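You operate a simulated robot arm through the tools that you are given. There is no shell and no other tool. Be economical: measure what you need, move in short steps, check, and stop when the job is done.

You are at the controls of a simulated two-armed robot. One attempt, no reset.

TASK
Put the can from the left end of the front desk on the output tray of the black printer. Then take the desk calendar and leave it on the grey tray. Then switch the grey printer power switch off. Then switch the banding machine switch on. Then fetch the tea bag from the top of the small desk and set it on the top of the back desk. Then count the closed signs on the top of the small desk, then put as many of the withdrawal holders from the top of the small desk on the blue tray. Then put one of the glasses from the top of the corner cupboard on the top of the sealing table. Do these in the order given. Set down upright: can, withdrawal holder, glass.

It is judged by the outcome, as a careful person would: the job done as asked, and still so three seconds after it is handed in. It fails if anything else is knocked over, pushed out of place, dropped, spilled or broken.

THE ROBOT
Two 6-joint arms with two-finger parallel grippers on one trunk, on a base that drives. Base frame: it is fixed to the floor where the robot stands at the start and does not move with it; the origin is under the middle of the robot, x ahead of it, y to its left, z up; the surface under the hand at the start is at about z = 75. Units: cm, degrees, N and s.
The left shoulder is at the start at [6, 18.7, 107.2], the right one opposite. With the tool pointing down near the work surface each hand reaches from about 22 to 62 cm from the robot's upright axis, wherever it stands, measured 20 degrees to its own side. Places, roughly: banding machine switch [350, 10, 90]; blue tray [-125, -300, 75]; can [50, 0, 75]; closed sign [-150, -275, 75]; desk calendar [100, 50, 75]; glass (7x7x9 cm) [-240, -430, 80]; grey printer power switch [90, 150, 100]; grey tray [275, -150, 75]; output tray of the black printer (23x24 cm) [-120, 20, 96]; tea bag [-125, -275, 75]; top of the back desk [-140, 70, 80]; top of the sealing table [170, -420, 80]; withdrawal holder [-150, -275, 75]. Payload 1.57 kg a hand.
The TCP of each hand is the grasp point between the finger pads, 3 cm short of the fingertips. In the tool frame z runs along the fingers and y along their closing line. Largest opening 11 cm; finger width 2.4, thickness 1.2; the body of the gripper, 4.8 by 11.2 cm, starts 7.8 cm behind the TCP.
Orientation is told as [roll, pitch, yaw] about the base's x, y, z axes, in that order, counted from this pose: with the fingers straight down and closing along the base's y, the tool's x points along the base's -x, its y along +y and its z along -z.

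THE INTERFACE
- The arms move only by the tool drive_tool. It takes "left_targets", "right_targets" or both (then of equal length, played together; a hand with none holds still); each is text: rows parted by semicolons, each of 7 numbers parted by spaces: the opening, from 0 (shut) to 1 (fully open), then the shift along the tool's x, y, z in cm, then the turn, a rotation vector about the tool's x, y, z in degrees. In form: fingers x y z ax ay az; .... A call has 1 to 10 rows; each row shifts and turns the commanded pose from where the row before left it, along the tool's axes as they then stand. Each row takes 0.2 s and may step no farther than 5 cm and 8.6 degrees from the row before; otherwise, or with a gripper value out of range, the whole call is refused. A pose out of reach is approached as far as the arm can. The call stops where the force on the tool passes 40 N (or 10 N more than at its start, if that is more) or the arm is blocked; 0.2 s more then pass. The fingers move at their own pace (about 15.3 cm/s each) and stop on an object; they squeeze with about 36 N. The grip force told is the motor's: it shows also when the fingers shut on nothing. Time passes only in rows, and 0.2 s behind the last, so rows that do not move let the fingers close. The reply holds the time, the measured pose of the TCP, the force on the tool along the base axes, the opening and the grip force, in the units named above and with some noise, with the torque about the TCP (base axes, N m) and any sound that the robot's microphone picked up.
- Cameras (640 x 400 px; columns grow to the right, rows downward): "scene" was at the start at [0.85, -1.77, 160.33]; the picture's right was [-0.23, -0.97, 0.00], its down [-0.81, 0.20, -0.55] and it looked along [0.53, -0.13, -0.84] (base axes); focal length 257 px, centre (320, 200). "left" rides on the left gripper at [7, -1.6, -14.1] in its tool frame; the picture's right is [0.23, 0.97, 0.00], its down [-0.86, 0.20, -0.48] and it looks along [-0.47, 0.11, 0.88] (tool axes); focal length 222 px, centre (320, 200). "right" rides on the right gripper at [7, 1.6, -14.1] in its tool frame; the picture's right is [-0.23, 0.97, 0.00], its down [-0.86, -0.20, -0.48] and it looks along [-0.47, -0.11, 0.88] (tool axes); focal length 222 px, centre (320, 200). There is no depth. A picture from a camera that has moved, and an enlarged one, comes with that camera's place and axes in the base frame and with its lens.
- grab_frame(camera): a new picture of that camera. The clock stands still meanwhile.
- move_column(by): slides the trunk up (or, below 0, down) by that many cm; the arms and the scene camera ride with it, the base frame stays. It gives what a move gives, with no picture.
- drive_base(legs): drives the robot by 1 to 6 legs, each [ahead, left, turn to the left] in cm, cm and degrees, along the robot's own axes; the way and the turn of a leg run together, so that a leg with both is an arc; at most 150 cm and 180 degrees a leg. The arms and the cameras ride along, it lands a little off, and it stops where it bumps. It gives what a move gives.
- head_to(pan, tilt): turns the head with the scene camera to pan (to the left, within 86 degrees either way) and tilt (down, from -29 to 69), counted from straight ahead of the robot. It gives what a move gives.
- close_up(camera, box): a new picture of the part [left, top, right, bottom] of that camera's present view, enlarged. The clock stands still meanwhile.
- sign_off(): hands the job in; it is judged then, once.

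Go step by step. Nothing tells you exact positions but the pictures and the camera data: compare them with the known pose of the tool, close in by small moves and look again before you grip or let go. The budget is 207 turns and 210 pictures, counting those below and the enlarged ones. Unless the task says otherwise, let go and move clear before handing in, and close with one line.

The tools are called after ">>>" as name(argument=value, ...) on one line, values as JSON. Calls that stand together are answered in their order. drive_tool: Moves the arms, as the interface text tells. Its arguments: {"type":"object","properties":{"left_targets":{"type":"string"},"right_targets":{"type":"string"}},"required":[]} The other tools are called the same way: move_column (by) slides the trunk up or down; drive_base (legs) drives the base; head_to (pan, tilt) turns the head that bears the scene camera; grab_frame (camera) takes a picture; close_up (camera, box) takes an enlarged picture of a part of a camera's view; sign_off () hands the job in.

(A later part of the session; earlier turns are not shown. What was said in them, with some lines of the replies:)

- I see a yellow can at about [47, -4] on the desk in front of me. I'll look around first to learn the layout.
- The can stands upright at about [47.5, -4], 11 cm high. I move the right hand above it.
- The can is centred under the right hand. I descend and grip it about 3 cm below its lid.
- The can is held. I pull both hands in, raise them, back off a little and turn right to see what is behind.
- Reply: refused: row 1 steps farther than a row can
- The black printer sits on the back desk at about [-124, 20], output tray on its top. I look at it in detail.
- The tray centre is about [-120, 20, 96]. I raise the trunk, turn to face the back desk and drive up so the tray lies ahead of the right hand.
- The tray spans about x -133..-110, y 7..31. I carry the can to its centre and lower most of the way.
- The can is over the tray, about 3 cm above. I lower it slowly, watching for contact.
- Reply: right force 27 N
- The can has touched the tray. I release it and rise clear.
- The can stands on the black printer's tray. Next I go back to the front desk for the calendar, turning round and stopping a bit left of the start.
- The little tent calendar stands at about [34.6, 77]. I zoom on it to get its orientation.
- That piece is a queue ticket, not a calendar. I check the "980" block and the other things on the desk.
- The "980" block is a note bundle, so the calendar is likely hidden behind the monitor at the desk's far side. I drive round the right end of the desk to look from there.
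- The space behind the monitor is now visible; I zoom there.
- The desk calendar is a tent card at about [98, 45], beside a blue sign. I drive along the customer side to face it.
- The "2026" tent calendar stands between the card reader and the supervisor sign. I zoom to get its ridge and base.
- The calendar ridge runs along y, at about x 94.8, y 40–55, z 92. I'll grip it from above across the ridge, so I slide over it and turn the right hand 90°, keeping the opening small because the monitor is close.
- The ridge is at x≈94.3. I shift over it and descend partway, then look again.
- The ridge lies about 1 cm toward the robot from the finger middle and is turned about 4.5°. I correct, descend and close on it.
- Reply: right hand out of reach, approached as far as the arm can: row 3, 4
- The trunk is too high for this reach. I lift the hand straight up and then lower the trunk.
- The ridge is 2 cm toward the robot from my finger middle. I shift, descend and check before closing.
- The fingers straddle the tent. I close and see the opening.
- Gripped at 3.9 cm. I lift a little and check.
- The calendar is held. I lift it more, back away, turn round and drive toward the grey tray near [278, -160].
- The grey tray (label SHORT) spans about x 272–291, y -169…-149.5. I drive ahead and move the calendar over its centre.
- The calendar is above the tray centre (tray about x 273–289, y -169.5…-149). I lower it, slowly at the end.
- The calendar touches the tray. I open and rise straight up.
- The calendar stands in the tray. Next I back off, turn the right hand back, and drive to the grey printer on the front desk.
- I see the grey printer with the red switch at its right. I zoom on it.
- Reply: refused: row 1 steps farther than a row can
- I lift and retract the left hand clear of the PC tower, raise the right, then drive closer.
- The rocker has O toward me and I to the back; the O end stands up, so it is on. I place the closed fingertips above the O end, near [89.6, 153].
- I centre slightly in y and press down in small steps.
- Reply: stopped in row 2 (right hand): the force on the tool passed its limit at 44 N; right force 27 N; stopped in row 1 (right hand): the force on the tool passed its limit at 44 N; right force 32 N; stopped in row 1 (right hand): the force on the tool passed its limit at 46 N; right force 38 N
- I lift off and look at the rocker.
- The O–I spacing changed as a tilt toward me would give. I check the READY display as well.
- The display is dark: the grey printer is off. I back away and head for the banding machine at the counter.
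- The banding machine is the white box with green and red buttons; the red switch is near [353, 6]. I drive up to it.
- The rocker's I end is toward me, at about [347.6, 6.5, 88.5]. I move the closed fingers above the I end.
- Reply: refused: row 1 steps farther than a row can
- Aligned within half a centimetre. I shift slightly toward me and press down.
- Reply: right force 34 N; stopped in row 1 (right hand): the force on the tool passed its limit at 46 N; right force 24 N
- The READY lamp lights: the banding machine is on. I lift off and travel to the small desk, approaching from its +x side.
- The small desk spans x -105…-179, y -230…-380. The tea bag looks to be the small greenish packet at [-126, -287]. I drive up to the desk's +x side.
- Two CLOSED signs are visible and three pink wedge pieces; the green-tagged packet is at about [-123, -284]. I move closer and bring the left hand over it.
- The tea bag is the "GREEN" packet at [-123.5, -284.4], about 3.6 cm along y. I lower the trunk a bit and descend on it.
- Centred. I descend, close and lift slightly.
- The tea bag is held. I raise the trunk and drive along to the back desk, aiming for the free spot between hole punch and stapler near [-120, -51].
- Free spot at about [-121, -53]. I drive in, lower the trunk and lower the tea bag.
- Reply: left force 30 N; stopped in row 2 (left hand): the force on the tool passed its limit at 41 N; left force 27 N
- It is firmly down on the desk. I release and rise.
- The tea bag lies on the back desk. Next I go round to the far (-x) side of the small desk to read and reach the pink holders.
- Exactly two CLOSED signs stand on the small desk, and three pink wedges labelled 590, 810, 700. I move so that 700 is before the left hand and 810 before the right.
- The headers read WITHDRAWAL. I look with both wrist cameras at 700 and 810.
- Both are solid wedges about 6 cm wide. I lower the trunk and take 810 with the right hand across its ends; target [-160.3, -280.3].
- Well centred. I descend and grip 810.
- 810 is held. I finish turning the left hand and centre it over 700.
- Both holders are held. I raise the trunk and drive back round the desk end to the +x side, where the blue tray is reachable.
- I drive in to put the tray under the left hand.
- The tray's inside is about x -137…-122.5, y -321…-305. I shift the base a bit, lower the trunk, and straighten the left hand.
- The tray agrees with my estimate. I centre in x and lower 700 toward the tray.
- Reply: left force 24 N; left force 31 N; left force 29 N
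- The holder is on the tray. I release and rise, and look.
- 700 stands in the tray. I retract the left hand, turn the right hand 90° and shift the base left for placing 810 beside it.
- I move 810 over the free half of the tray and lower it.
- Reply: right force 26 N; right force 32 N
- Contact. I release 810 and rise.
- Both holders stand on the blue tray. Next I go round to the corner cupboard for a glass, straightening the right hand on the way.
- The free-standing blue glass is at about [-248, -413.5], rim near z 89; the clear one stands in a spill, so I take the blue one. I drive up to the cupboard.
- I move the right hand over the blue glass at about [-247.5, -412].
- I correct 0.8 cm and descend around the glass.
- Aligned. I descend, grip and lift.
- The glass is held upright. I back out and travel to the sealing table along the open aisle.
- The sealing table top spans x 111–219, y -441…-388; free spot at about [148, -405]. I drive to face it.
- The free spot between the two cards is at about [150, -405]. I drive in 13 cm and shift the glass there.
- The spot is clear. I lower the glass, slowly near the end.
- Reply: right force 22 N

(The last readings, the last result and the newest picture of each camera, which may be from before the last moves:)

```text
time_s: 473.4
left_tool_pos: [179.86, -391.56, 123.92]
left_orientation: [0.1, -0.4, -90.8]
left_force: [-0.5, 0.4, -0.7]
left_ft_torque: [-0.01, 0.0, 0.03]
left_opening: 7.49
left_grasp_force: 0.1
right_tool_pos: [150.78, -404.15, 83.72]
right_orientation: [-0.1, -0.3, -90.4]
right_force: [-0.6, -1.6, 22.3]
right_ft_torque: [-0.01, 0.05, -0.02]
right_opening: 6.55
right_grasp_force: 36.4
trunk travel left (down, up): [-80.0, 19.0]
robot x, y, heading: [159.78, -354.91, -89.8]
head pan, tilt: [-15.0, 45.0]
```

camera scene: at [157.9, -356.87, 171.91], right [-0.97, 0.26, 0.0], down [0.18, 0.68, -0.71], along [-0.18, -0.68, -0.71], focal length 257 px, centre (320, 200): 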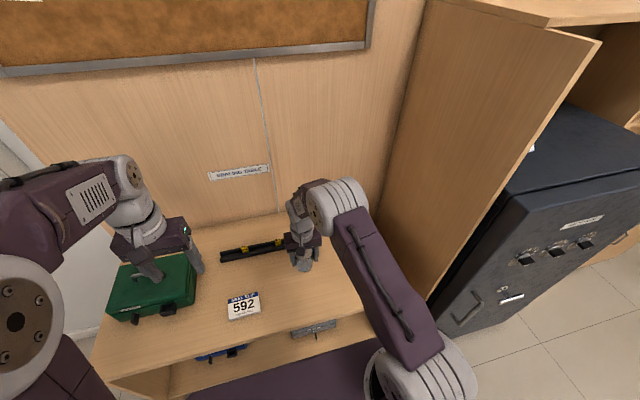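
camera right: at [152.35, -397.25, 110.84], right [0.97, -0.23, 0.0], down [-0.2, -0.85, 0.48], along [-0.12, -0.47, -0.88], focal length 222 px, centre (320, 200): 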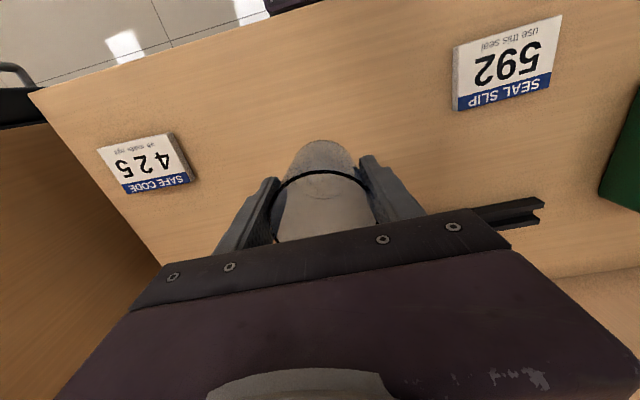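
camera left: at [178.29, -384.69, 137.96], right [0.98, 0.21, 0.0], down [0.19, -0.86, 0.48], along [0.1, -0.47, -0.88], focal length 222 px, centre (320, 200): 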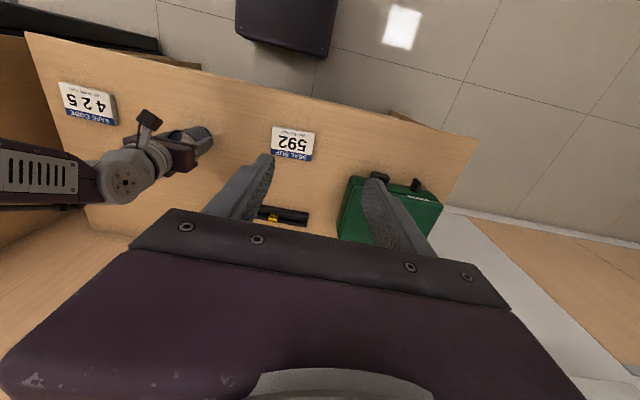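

The glass touched down at TCP z≈83.7. I ease off, open, and rise straight up.

>>> drive_tool(right_targets="0 0 0 -0.2 0 0 0;0 0 0 0 0 0 0;0.85 0 0 0 0 0 0;0.85 0 0 0 0 0 0;0.85 0 0 -3 0 0 0;0.85 0 0 -4.5 0 0 0;0.85 0 0 -4.5 0 0 0;0.85 0 0 -4.5 0 0 0")

>>> grab_frame(camera="right")

>>> close_up(camera="scene", box=[230, 200, 370, 310])

```text
time_s: 475.1
left_tool_pos: [179.81, -391.74, 123.81]
left_orientation: [0.0, -0.2, -91.0]
left_force: [-0.5, 0.6, -0.3]
left_ft_torque: [-0.03, 0.0, 0.02]
left_opening: 7.46
left_grasp_force: 0.0
right_tool_pos: [150.62, -404.11, 100.2]
right_orientation: [-0.2, 0.0, -90.4]
right_force: [-0.3, 0.0, -0.8]
right_ft_torque: [-0.02, 0.01, 0.01]
right_opening: 9.36
right_grasp_force: 0.0
trunk travel left (down, up): [-80.0, 19.0]
robot x, y, heading: [159.73, -354.87, -89.8]
head pan, tilt: [-15.0, 45.0]
```

```text
64 pictures are left
camera right: at [152.29, -397.06, 114.31], right [0.97, -0.23, 0.0], down [-0.2, -0.85, 0.48], along [-0.12, -0.46, -0.88], focal length 222 px, centre (320, 200)
```

right: 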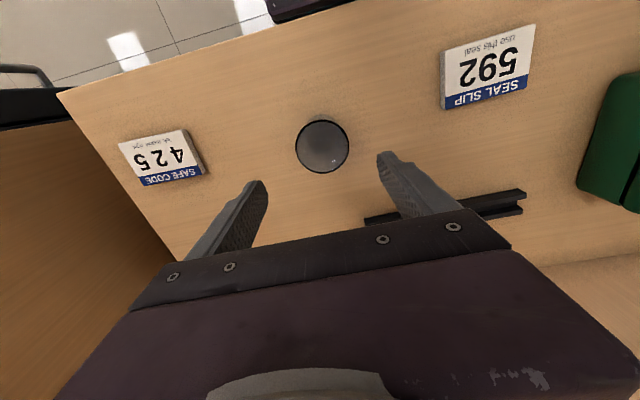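

```text
3.64 times, centred on (300, 255) of scene
camera zoom: at [157.86, -356.81, 171.9], right [-0.97, 0.26, 0.0], down [0.18, 0.68, -0.71], along [-0.18, -0.68, -0.71], focal length 936 px, centre (393, 0)
```

zoom: 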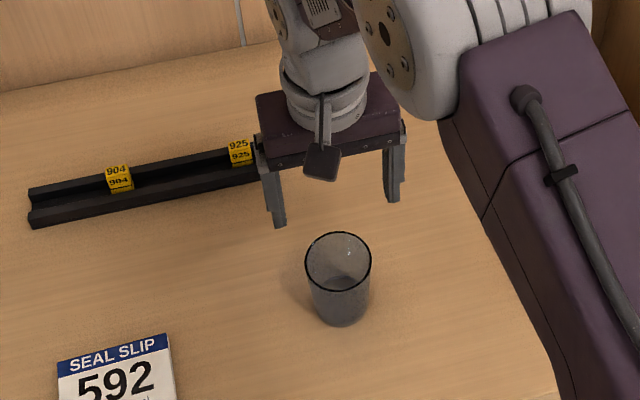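

The glass stands upright on the sealing table. I back away and hand in.

>>> drive_base(legs=[[-30, 0, 0]])

>>> sign_off()

```text
time_s: 477.2
left_tool_pos: [179.74, -361.64, 123.74]
left_orientation: [0.0, -0.2, -90.6]
left_force: [-0.2, 0.2, 0.3]
left_ft_torque: [0.02, -0.04, 0.02]
left_opening: 7.45
left_grasp_force: 0.1
right_tool_pos: [150.77, -374.21, 99.98]
right_orientation: [-0.2, 0.1, -90.3]
right_force: [-0.8, -0.3, -0.4]
right_ft_torque: [0.05, 0.02, 0.01]
right_opening: 9.38
right_grasp_force: 0.0
trunk travel left (down, up): [-80.0, 19.0]
robot x, y, heading: [159.98, -324.75, -89.7]
head pan, tilt: [-15.0, 45.0]
```

```text
The job is handed in.
```

All seven steps were done in the order given and the job is handed in; I counted two closed signs, so two withdrawal holders (700 and 810) went on the blue tray.
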